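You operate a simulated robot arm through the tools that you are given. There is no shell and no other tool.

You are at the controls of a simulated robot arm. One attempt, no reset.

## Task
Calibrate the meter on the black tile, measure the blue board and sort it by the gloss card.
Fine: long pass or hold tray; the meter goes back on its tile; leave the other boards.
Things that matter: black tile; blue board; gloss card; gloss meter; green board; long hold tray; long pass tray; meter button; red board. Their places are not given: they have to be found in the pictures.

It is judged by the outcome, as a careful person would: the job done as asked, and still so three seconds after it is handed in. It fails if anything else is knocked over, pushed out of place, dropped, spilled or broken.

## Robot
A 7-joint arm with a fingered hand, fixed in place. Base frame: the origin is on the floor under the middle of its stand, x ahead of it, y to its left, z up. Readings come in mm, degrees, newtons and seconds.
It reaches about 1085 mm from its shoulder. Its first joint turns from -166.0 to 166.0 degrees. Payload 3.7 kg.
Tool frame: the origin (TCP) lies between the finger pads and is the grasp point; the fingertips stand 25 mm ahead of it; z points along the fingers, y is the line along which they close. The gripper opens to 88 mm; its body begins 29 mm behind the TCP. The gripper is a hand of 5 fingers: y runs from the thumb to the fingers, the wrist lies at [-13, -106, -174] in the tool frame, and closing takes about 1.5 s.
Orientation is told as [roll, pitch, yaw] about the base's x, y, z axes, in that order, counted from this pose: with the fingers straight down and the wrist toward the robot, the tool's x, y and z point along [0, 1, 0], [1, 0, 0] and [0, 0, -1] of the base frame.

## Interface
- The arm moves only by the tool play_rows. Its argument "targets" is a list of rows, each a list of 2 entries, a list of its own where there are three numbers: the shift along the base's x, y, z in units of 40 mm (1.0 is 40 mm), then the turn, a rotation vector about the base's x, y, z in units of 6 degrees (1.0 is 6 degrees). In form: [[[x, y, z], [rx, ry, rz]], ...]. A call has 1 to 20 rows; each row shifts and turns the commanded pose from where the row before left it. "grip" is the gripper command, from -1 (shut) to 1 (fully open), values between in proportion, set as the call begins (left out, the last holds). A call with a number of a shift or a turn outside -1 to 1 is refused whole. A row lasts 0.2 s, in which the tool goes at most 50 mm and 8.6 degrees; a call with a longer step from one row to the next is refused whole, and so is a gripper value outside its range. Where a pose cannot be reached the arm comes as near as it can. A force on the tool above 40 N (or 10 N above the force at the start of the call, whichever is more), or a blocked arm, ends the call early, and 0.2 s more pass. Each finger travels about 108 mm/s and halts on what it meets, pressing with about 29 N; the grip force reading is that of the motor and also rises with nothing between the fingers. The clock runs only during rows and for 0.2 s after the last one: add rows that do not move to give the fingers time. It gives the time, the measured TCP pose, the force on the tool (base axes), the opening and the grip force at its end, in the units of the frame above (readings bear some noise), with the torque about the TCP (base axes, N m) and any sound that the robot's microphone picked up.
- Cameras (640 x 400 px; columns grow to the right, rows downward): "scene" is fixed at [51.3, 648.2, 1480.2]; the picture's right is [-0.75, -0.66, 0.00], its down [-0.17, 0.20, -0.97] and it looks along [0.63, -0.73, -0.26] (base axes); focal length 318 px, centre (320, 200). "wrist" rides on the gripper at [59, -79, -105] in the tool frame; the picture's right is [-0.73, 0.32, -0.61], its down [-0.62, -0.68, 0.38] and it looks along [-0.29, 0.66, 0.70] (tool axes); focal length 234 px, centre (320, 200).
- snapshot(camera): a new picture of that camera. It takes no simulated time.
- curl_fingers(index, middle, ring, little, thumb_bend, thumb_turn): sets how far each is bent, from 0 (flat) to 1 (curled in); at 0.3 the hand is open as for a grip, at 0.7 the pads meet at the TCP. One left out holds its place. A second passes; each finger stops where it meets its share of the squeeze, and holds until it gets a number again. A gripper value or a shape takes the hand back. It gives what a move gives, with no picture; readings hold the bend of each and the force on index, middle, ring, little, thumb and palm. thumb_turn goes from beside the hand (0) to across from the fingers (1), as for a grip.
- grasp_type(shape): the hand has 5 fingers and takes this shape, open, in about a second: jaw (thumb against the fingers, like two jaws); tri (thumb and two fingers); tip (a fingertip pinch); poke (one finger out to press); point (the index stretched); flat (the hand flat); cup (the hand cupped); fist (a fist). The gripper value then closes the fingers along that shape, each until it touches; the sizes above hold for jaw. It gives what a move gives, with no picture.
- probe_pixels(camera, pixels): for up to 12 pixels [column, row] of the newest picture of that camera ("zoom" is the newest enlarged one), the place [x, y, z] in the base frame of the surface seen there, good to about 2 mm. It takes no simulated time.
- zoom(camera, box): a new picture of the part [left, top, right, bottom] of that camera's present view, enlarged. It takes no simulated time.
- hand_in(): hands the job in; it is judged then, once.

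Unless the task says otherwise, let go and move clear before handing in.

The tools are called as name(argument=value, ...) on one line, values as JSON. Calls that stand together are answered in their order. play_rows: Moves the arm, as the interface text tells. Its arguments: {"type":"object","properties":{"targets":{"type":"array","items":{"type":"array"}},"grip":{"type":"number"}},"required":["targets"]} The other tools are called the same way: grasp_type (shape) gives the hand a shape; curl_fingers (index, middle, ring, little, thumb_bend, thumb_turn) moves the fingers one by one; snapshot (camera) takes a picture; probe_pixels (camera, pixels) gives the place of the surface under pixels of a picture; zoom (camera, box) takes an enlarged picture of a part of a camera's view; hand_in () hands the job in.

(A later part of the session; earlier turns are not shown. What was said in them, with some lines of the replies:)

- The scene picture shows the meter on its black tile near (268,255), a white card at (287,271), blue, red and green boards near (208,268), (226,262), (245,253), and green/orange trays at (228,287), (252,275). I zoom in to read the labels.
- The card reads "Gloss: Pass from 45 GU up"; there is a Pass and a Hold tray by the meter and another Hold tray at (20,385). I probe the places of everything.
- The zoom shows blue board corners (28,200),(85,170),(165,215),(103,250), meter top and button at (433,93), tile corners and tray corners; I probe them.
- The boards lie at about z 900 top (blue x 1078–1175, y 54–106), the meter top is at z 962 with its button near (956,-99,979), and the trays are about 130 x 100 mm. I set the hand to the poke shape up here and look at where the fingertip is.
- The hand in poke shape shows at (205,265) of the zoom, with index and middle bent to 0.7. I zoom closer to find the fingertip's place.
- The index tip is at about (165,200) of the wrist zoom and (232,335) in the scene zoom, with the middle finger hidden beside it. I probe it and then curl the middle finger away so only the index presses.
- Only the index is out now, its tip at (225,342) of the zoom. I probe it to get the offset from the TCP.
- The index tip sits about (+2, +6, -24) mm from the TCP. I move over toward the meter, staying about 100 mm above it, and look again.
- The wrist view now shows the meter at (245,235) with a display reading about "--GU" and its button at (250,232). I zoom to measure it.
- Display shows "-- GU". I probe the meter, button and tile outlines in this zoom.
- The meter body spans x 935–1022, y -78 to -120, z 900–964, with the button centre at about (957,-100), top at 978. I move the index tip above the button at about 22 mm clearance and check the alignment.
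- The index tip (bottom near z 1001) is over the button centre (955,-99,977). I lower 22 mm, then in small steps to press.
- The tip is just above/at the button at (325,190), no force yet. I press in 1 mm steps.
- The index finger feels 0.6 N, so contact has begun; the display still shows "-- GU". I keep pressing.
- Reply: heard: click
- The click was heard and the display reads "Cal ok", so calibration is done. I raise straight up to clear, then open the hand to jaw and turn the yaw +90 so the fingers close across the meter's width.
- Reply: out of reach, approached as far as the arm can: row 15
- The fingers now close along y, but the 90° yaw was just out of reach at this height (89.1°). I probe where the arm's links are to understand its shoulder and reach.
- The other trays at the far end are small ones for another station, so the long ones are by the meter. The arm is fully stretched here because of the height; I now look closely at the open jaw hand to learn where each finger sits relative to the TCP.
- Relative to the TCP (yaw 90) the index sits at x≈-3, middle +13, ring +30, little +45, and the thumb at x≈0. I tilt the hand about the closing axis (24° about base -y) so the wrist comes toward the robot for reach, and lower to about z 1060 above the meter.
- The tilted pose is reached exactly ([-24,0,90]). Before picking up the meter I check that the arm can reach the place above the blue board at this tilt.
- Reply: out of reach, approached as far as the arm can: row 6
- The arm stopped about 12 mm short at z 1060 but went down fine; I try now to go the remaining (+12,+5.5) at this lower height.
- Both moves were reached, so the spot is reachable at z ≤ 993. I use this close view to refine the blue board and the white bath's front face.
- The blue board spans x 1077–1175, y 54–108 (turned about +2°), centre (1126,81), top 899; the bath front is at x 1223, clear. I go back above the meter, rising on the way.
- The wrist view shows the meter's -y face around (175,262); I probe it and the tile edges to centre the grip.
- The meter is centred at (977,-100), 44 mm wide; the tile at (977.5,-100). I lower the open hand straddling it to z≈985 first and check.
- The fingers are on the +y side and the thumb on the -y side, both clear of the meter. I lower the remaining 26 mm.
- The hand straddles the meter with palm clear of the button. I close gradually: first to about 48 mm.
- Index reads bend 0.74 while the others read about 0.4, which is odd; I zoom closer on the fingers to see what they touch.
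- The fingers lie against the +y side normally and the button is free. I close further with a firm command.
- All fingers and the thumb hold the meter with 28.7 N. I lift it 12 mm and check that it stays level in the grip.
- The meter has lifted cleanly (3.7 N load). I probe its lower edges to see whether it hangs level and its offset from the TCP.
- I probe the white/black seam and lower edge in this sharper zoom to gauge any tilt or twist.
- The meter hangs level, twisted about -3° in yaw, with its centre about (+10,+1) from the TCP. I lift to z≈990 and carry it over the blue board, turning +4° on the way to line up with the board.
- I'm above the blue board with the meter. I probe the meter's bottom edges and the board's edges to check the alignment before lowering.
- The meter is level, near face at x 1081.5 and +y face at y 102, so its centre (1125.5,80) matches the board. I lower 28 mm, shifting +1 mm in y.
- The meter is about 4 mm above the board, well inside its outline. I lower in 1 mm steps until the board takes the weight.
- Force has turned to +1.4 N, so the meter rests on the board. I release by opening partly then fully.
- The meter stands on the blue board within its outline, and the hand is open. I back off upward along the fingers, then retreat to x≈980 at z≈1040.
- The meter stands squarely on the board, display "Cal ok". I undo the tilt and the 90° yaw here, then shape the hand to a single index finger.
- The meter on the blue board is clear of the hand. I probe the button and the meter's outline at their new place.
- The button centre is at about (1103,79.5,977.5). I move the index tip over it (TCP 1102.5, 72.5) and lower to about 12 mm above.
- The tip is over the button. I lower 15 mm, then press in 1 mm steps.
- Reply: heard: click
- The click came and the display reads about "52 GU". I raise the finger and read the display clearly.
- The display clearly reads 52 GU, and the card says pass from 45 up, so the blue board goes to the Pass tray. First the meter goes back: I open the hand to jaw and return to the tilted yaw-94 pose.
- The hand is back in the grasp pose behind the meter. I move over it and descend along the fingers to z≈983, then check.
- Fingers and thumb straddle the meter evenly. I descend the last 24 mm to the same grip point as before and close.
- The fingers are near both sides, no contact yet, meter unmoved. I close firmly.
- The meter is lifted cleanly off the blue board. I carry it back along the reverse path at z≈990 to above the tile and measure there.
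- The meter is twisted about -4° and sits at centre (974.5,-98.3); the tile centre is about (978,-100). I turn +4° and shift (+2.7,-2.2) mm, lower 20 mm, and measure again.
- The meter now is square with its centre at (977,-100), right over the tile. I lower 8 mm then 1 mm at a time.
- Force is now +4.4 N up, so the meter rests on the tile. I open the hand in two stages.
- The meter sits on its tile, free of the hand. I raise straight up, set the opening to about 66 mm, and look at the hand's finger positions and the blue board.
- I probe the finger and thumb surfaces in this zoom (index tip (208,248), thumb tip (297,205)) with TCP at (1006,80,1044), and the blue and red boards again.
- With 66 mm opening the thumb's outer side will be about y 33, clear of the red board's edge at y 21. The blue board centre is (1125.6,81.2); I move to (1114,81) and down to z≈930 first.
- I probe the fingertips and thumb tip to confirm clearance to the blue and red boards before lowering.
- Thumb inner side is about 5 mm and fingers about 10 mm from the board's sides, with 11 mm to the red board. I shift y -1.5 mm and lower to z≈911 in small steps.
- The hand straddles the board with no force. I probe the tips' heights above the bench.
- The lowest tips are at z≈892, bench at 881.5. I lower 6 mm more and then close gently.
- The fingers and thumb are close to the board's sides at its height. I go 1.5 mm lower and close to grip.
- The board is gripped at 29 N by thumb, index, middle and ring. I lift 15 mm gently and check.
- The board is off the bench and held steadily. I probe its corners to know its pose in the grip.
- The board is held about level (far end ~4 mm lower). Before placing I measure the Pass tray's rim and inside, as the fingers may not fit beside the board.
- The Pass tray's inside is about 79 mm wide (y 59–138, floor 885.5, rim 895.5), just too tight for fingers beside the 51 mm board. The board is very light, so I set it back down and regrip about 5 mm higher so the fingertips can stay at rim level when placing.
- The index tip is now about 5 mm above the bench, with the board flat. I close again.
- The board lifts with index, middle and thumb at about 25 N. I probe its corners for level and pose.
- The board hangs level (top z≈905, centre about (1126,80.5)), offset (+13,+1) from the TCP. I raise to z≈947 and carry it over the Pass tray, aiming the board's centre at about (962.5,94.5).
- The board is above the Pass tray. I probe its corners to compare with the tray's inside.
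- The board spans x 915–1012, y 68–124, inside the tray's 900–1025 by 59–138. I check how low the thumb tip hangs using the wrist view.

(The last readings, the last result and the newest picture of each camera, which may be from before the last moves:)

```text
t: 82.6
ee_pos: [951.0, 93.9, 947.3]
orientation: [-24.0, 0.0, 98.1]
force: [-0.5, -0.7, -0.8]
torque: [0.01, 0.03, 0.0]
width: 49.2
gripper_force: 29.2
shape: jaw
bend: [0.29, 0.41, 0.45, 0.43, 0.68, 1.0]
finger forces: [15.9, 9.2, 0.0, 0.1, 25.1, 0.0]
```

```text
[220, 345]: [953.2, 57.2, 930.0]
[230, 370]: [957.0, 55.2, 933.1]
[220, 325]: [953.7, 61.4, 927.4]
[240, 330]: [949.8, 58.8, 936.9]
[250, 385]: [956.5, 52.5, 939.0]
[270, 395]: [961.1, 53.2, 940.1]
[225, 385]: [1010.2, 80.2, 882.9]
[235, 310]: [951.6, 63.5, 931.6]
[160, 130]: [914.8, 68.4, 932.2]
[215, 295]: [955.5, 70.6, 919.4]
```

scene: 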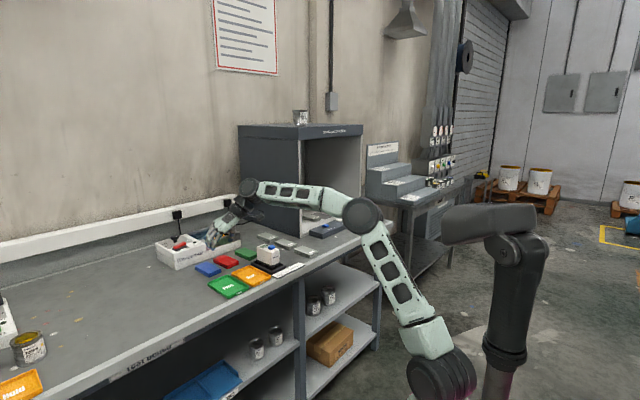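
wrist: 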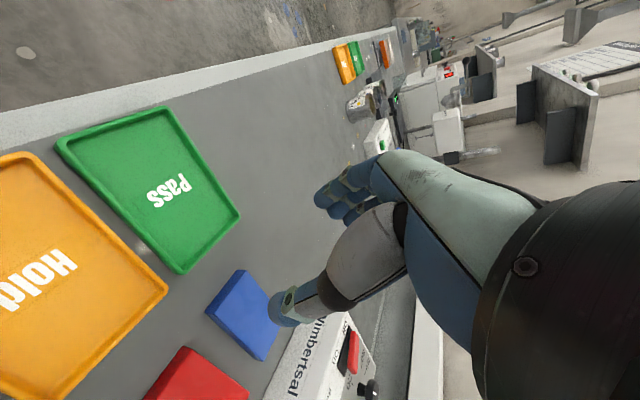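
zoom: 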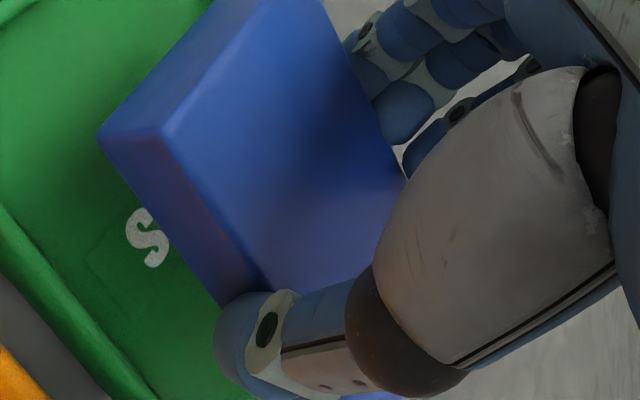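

The thumb's lowest point is about 21 mm below the TCP, so at TCP z≈919 it clears the rim. I lower to about z 921 and check.

play_rows(targets=[[[0, 0, -0.2], [0, 0, 0]], [[0, 0, -0.2], [0, 0, 0]], [[0, 0, -0.15], [0, 0, 0]], [[0, 0, -0.1], [0, 0, 0]], [[0, 0, 0], [0, 0, 0]]])

zoom(camera="scene", box=[212, 258, 252, 308])

zoom(camera="wrist", box=[160, 120, 420, 370])

```text
t: 83.8
ee_pos: [949.7, 94.2, 921.7]
orientation: [-24.0, 0.0, 98.2]
force: [0.6, -0.3, -1.4]
torque: [0.0, -0.03, 0.01]
width: 49.2
gripper_force: 29.0
shape: jaw
bend: [0.29, 0.41, 0.45, 0.43, 0.68, 1.0]
finger forces: [15.7, 9.4, 0.0, 0.0, 25.1, 0.1]
```

```text
8.00 times, centred on (232, 283) of scene
```

zoom: 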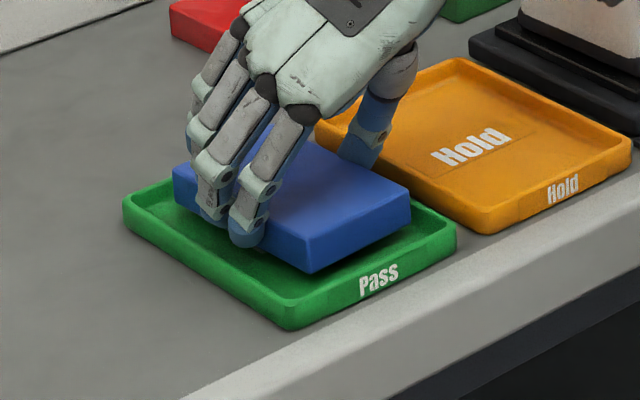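

```text
1.60 times, centred on (290, 245) of wrist
```

zoom: 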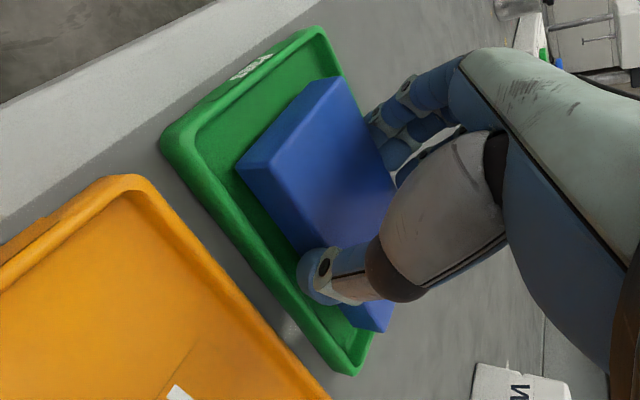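

The board is inside the tray outline, several mm above its floor. I lower 3 mm more in small steps watching the force.

play_rows(targets=[[[0, 0, -0.025], [0, 0, 0]], [[0, 0, -0.025], [0, 0, 0]], [[0, 0, -0.025], [0, 0, 0]], [[0, 0, 0], [0, 0, 0]]])

zoom(camera="scene", box=[212, 258, 252, 308])

zoom(camera="wrist", box=[220, 180, 370, 330])

```text
t: 84.8
ee_pos: [950.3, 92.8, 918.6]
orientation: [-23.9, 0.0, 98.0]
force: [0.2, -0.1, -0.7]
torque: [0.01, 0.04, -0.03]
width: 48.9
gripper_force: 29.2
shape: jaw
bend: [0.29, 0.41, 0.45, 0.43, 0.68, 1.0]
finger forces: [15.8, 9.3, 0.1, 0.0, 25.1, 0.0]
```

```text
8.00 times, centred on (232, 283) of scene
```

zoom: 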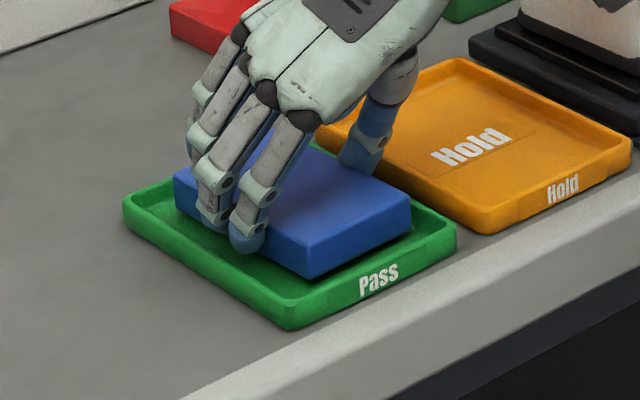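

```text
2.67 times, centred on (295, 255) of wrist
```

zoom: 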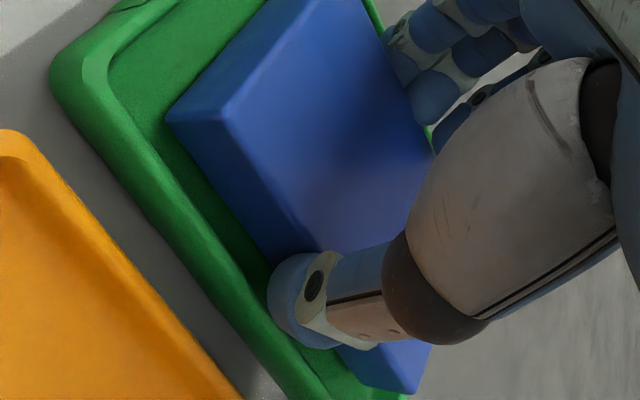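

No contact yet; the thumb is just above the rim and the board about 3 mm over the floor. I lower 1 mm more, then open slightly to release.

play_rows(targets=[[[0, 0.02, -0.025], [0, 0, 0]], [[0, 0, 0], [0, 0, 0]]])

play_rows(targets=[[[0, 0, 0], [0, 0, 0]], [[0, 0, 0], [0, 0, 0]], [[0, 0, 0], [0, 0, 0]]], grip=0.22)

zoom(camera="scene", box=[212, 258, 252, 308])

zoom(camera="wrist", box=[220, 180, 370, 330])

```text
t: 85.4
ee_pos: [949.5, 94.7, 917.8]
orientation: [-24.1, 0.0, 98.2]
force: [-0.3, 0.4, -0.5]
torque: [0.01, 0.05, 0.04]
width: 49.2
gripper_force: 29.2
shape: jaw
bend: [0.29, 0.41, 0.45, 0.43, 0.68, 1.0]
finger forces: [15.6, 9.2, 0.0, 0.0, 25.0, 0.1]
```

```text
t: 86.2
ee_pos: [950.8, 94.2, 917.0]
orientation: [-23.9, 0.0, 98.1]
force: [0.1, 1.5, -0.1]
torque: [0.04, 0.0, 0.0]
width: 53.1
gripper_force: 0.0
shape: jaw
bend: [0.28, 0.4, 0.37, 0.4, 0.65, 1.0]
finger forces: [0.8, 0.4, 0.1, 0.0, 3.3, 0.0]
```

```text
8.00 times, centred on (232, 283) of scene
```

zoom: 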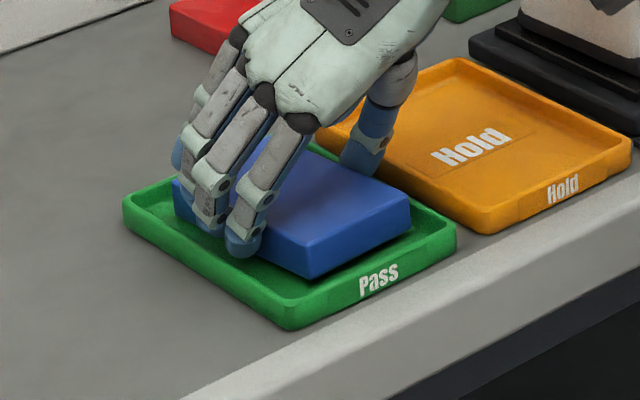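

```text
2.67 times, centred on (295, 255) of wrist
```

zoom: 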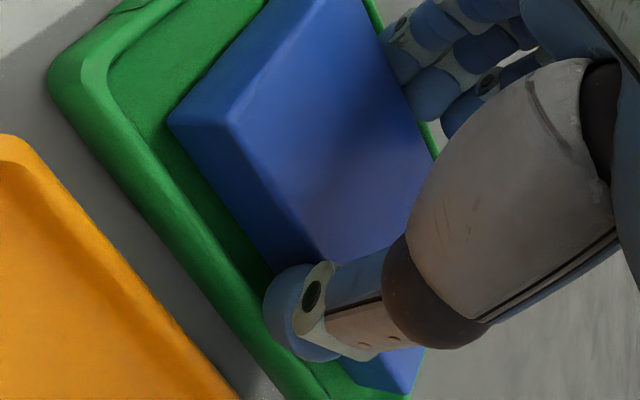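

The grip force is zero but the thumb still feels 3.3 N, perhaps touching the rim. I probe the board's top height to see whether it has settled.

probe_pixels(camera="zoom", pixels=[[230, 120], [330, 220], [175, 120], [360, 380], [410, 390], [190, 260], [250, 320], [100, 60], [275, 320], [300, 350]])

zoom(camera="scene", box=[217, 270, 247, 302])

```text
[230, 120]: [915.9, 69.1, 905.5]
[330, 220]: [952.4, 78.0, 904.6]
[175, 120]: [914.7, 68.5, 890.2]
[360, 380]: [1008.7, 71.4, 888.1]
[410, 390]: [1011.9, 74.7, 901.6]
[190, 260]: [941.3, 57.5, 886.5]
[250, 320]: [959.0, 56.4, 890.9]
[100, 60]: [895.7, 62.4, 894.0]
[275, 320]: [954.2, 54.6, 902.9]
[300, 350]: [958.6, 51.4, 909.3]
```

```text
12.50 times, centred on (232, 286) of scene
```

zoom: 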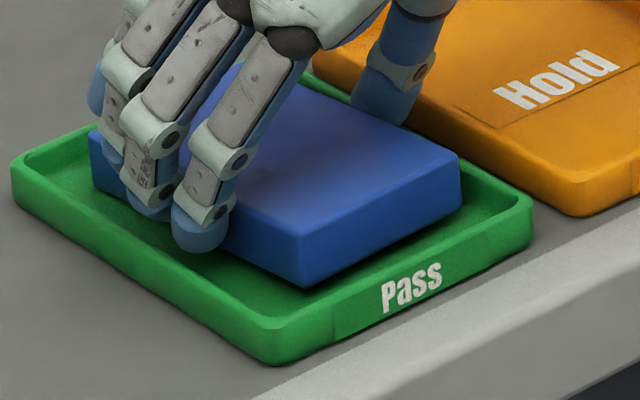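

The board's top reads about 905, near settled. I raise the hand 2 mm and see whether the board stays.

play_rows(targets=[[[0, 0, 0.05], [0, 0, 0]], [[0, 0, 0], [0, 0, 0]]])

zoom(camera="scene", box=[217, 270, 247, 302])

```text
t: 86.8
ee_pos: [949.9, 94.3, 919.6]
orientation: [-24.1, 0.0, 98.1]
force: [0.0, 0.4, -1.0]
torque: [0.06, 0.03, -0.02]
width: 54.2
gripper_force: 0.1
shape: jaw
bend: [0.28, 0.4, 0.37, 0.4, 0.64, 1.0]
finger forces: [0.2, 0.0, 0.0, 0.0, 0.3, 0.0]
```

```text
12.50 times, centred on (232, 286) of scene
```

zoom: 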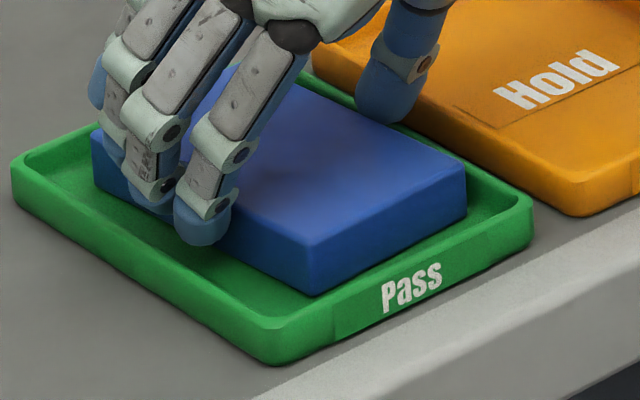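

The forces dropped to near zero and the board now sits down on the tray floor. I raise the hand gently, then higher.

play_rows(targets=[[[0, 0, 0.08], [0, 0, 0]], [[0, 0, 0.1], [0, 0, 0]], [[0, 0, 0.12], [0, 0, 0]], [[0, 0, 0], [0, 0, 0]]])

zoom(camera="scene", box=[212, 258, 252, 308])

```text
t: 87.8
ee_pos: [950.1, 95.9, 931.5]
orientation: [-24.0, 0.1, 98.0]
force: [-0.3, 0.5, 0.5]
torque: [0.02, -0.02, 0.01]
width: 53.8
gripper_force: 0.1
shape: jaw
bend: [0.29, 0.4, 0.37, 0.4, 0.64, 1.0]
finger forces: [0.1, 0.0, 0.0, 0.1, 0.1, 0.1]
```

```text
8.00 times, centred on (232, 283) of scene
```

zoom: 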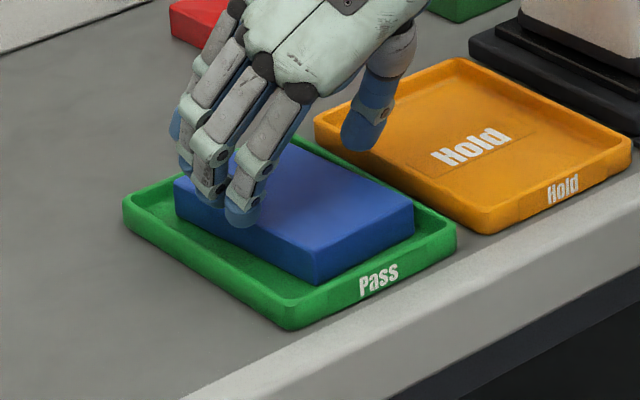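

The board stays flat in the Pass tray and the hand is free. I raise well clear and back away, then check everything.

play_rows(targets=[[[0, 0, 0.5], [0, 0, 0]], [[0, 0, 0.8], [0, 0, 0]], [[0, 0, 0.9], [0, 0, 0]], [[-0.3, 0, 0.9], [0, 0, 0]], [[-0.6, 0, 0.6], [0, 0, 0]], [[-0.8, 0, 0.4], [0, 0, 0]], [[-0.9, 0, 0.2], [0, 0, 0]], [[-0.9, 0, 0], [0, 0, 0]], [[-0.9, 0, 0], [0, 0, 0]], [[0, 0, 0], [0, 0, 0]]])

snapshot(camera="scene")

zoom(camera="scene", box=[190, 225, 310, 305])

snapshot(camera="wrist")

```text
t: 90.0
ee_pos: [773.7, 94.3, 1104.8]
orientation: [-24.0, 0.0, 98.0]
force: [0.8, 0.3, 0.2]
torque: [0.0, 0.0, -0.01]
width: 53.7
gripper_force: 0.0
shape: jaw
bend: [0.29, 0.4, 0.37, 0.4, 0.64, 1.0]
finger forces: [0.0, 0.0, 0.0, 0.0, 0.0, 0.0]
```

```text
taken
```

scene: 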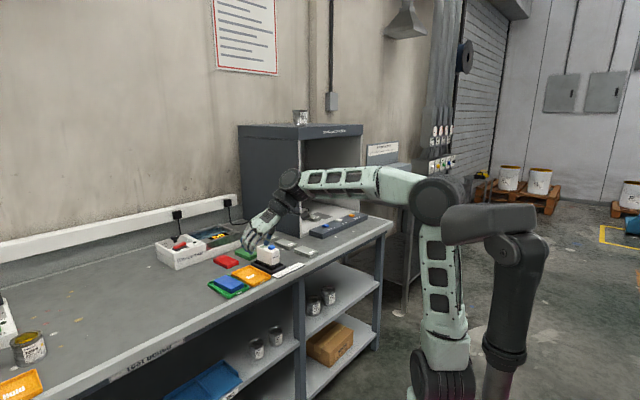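

```text
5.00 times, centred on (250, 265) of scene
```

zoom: 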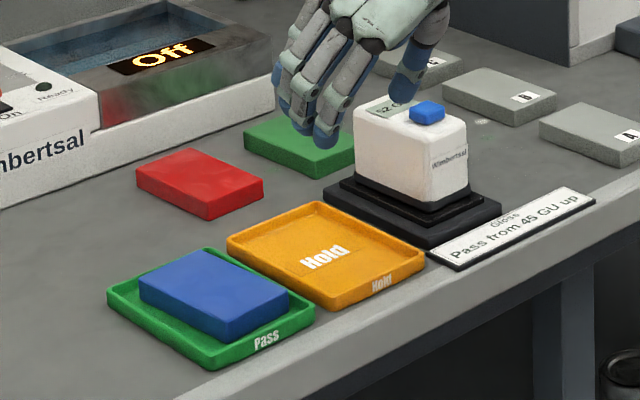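

```text
taken
```

wrist: 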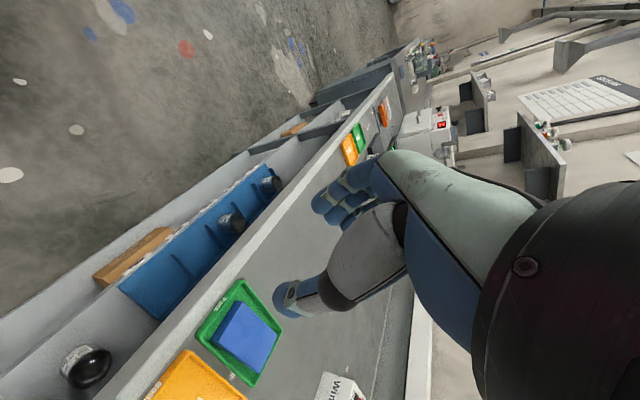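

The blue board lies in the Pass tray, the meter is on its tile, and the red and green boards look unmoved. I probe final positions before handing in.

probe_pixels(camera="zoom", pixels=[[142, 280], [205, 253], [286, 294], [222, 320], [110, 298], [205, 250], [312, 312], [210, 355], [230, 240], [318, 205], [262, 182], [140, 172]])

zoom(camera="scene", box=[205, 265, 255, 305])

zoom(camera="scene", box=[245, 235, 300, 280])

```text
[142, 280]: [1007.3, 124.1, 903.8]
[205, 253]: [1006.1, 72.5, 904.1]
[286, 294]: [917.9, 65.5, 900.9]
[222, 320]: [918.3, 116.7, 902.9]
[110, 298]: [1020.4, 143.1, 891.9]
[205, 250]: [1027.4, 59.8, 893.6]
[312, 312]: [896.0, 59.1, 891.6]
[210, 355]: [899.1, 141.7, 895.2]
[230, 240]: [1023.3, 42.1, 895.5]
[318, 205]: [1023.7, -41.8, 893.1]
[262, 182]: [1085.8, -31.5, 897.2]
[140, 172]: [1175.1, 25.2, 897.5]
```

```text
10.00 times, centred on (230, 285) of scene
```

zoom: 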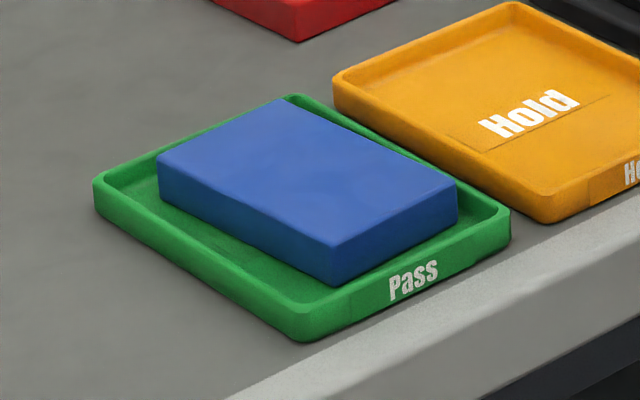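

```text
8.89 times, centred on (272, 258) of scene
```

zoom: 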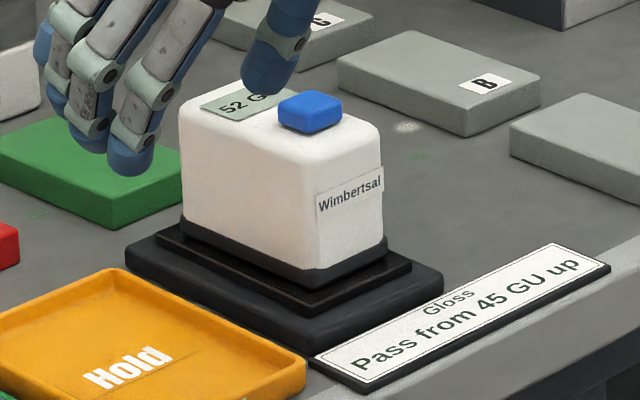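

The blue board (52 GU, pass from 45) lies flat in the long Pass tray at (963,95), and the meter is centred on its black tile. The trays, card and other boards are in place, and the hand is clear. I hand the job in.

hand_in()

```text
The job is handed in.
```

The job is done and handed in. The blue board measured 52 GU, and the gloss card says "Pass from 45 GU up", so it is now in the long pass tray.

- **Calibration:** I pressed the meter button with the meter on the black tile, and the display showed "Cal ok".
- **Measurement:** I set the meter on the blue board, pressed the button and read 52 GU.
- **Meter:** it is back on the black tile, centred and level.
- **Blue board:** it lies flat in the long pass tray. The tray is slightly too narrow for the fingers to fit beside the board. I regripped the board about 5 mm higher, and it settled the last 2 mm or so onto the tray floor.
- **Everything else:** in the last pictures, the red and green boards, both trays and the gloss card were where they started.

The hand was open and clear of the bench when I handed in.
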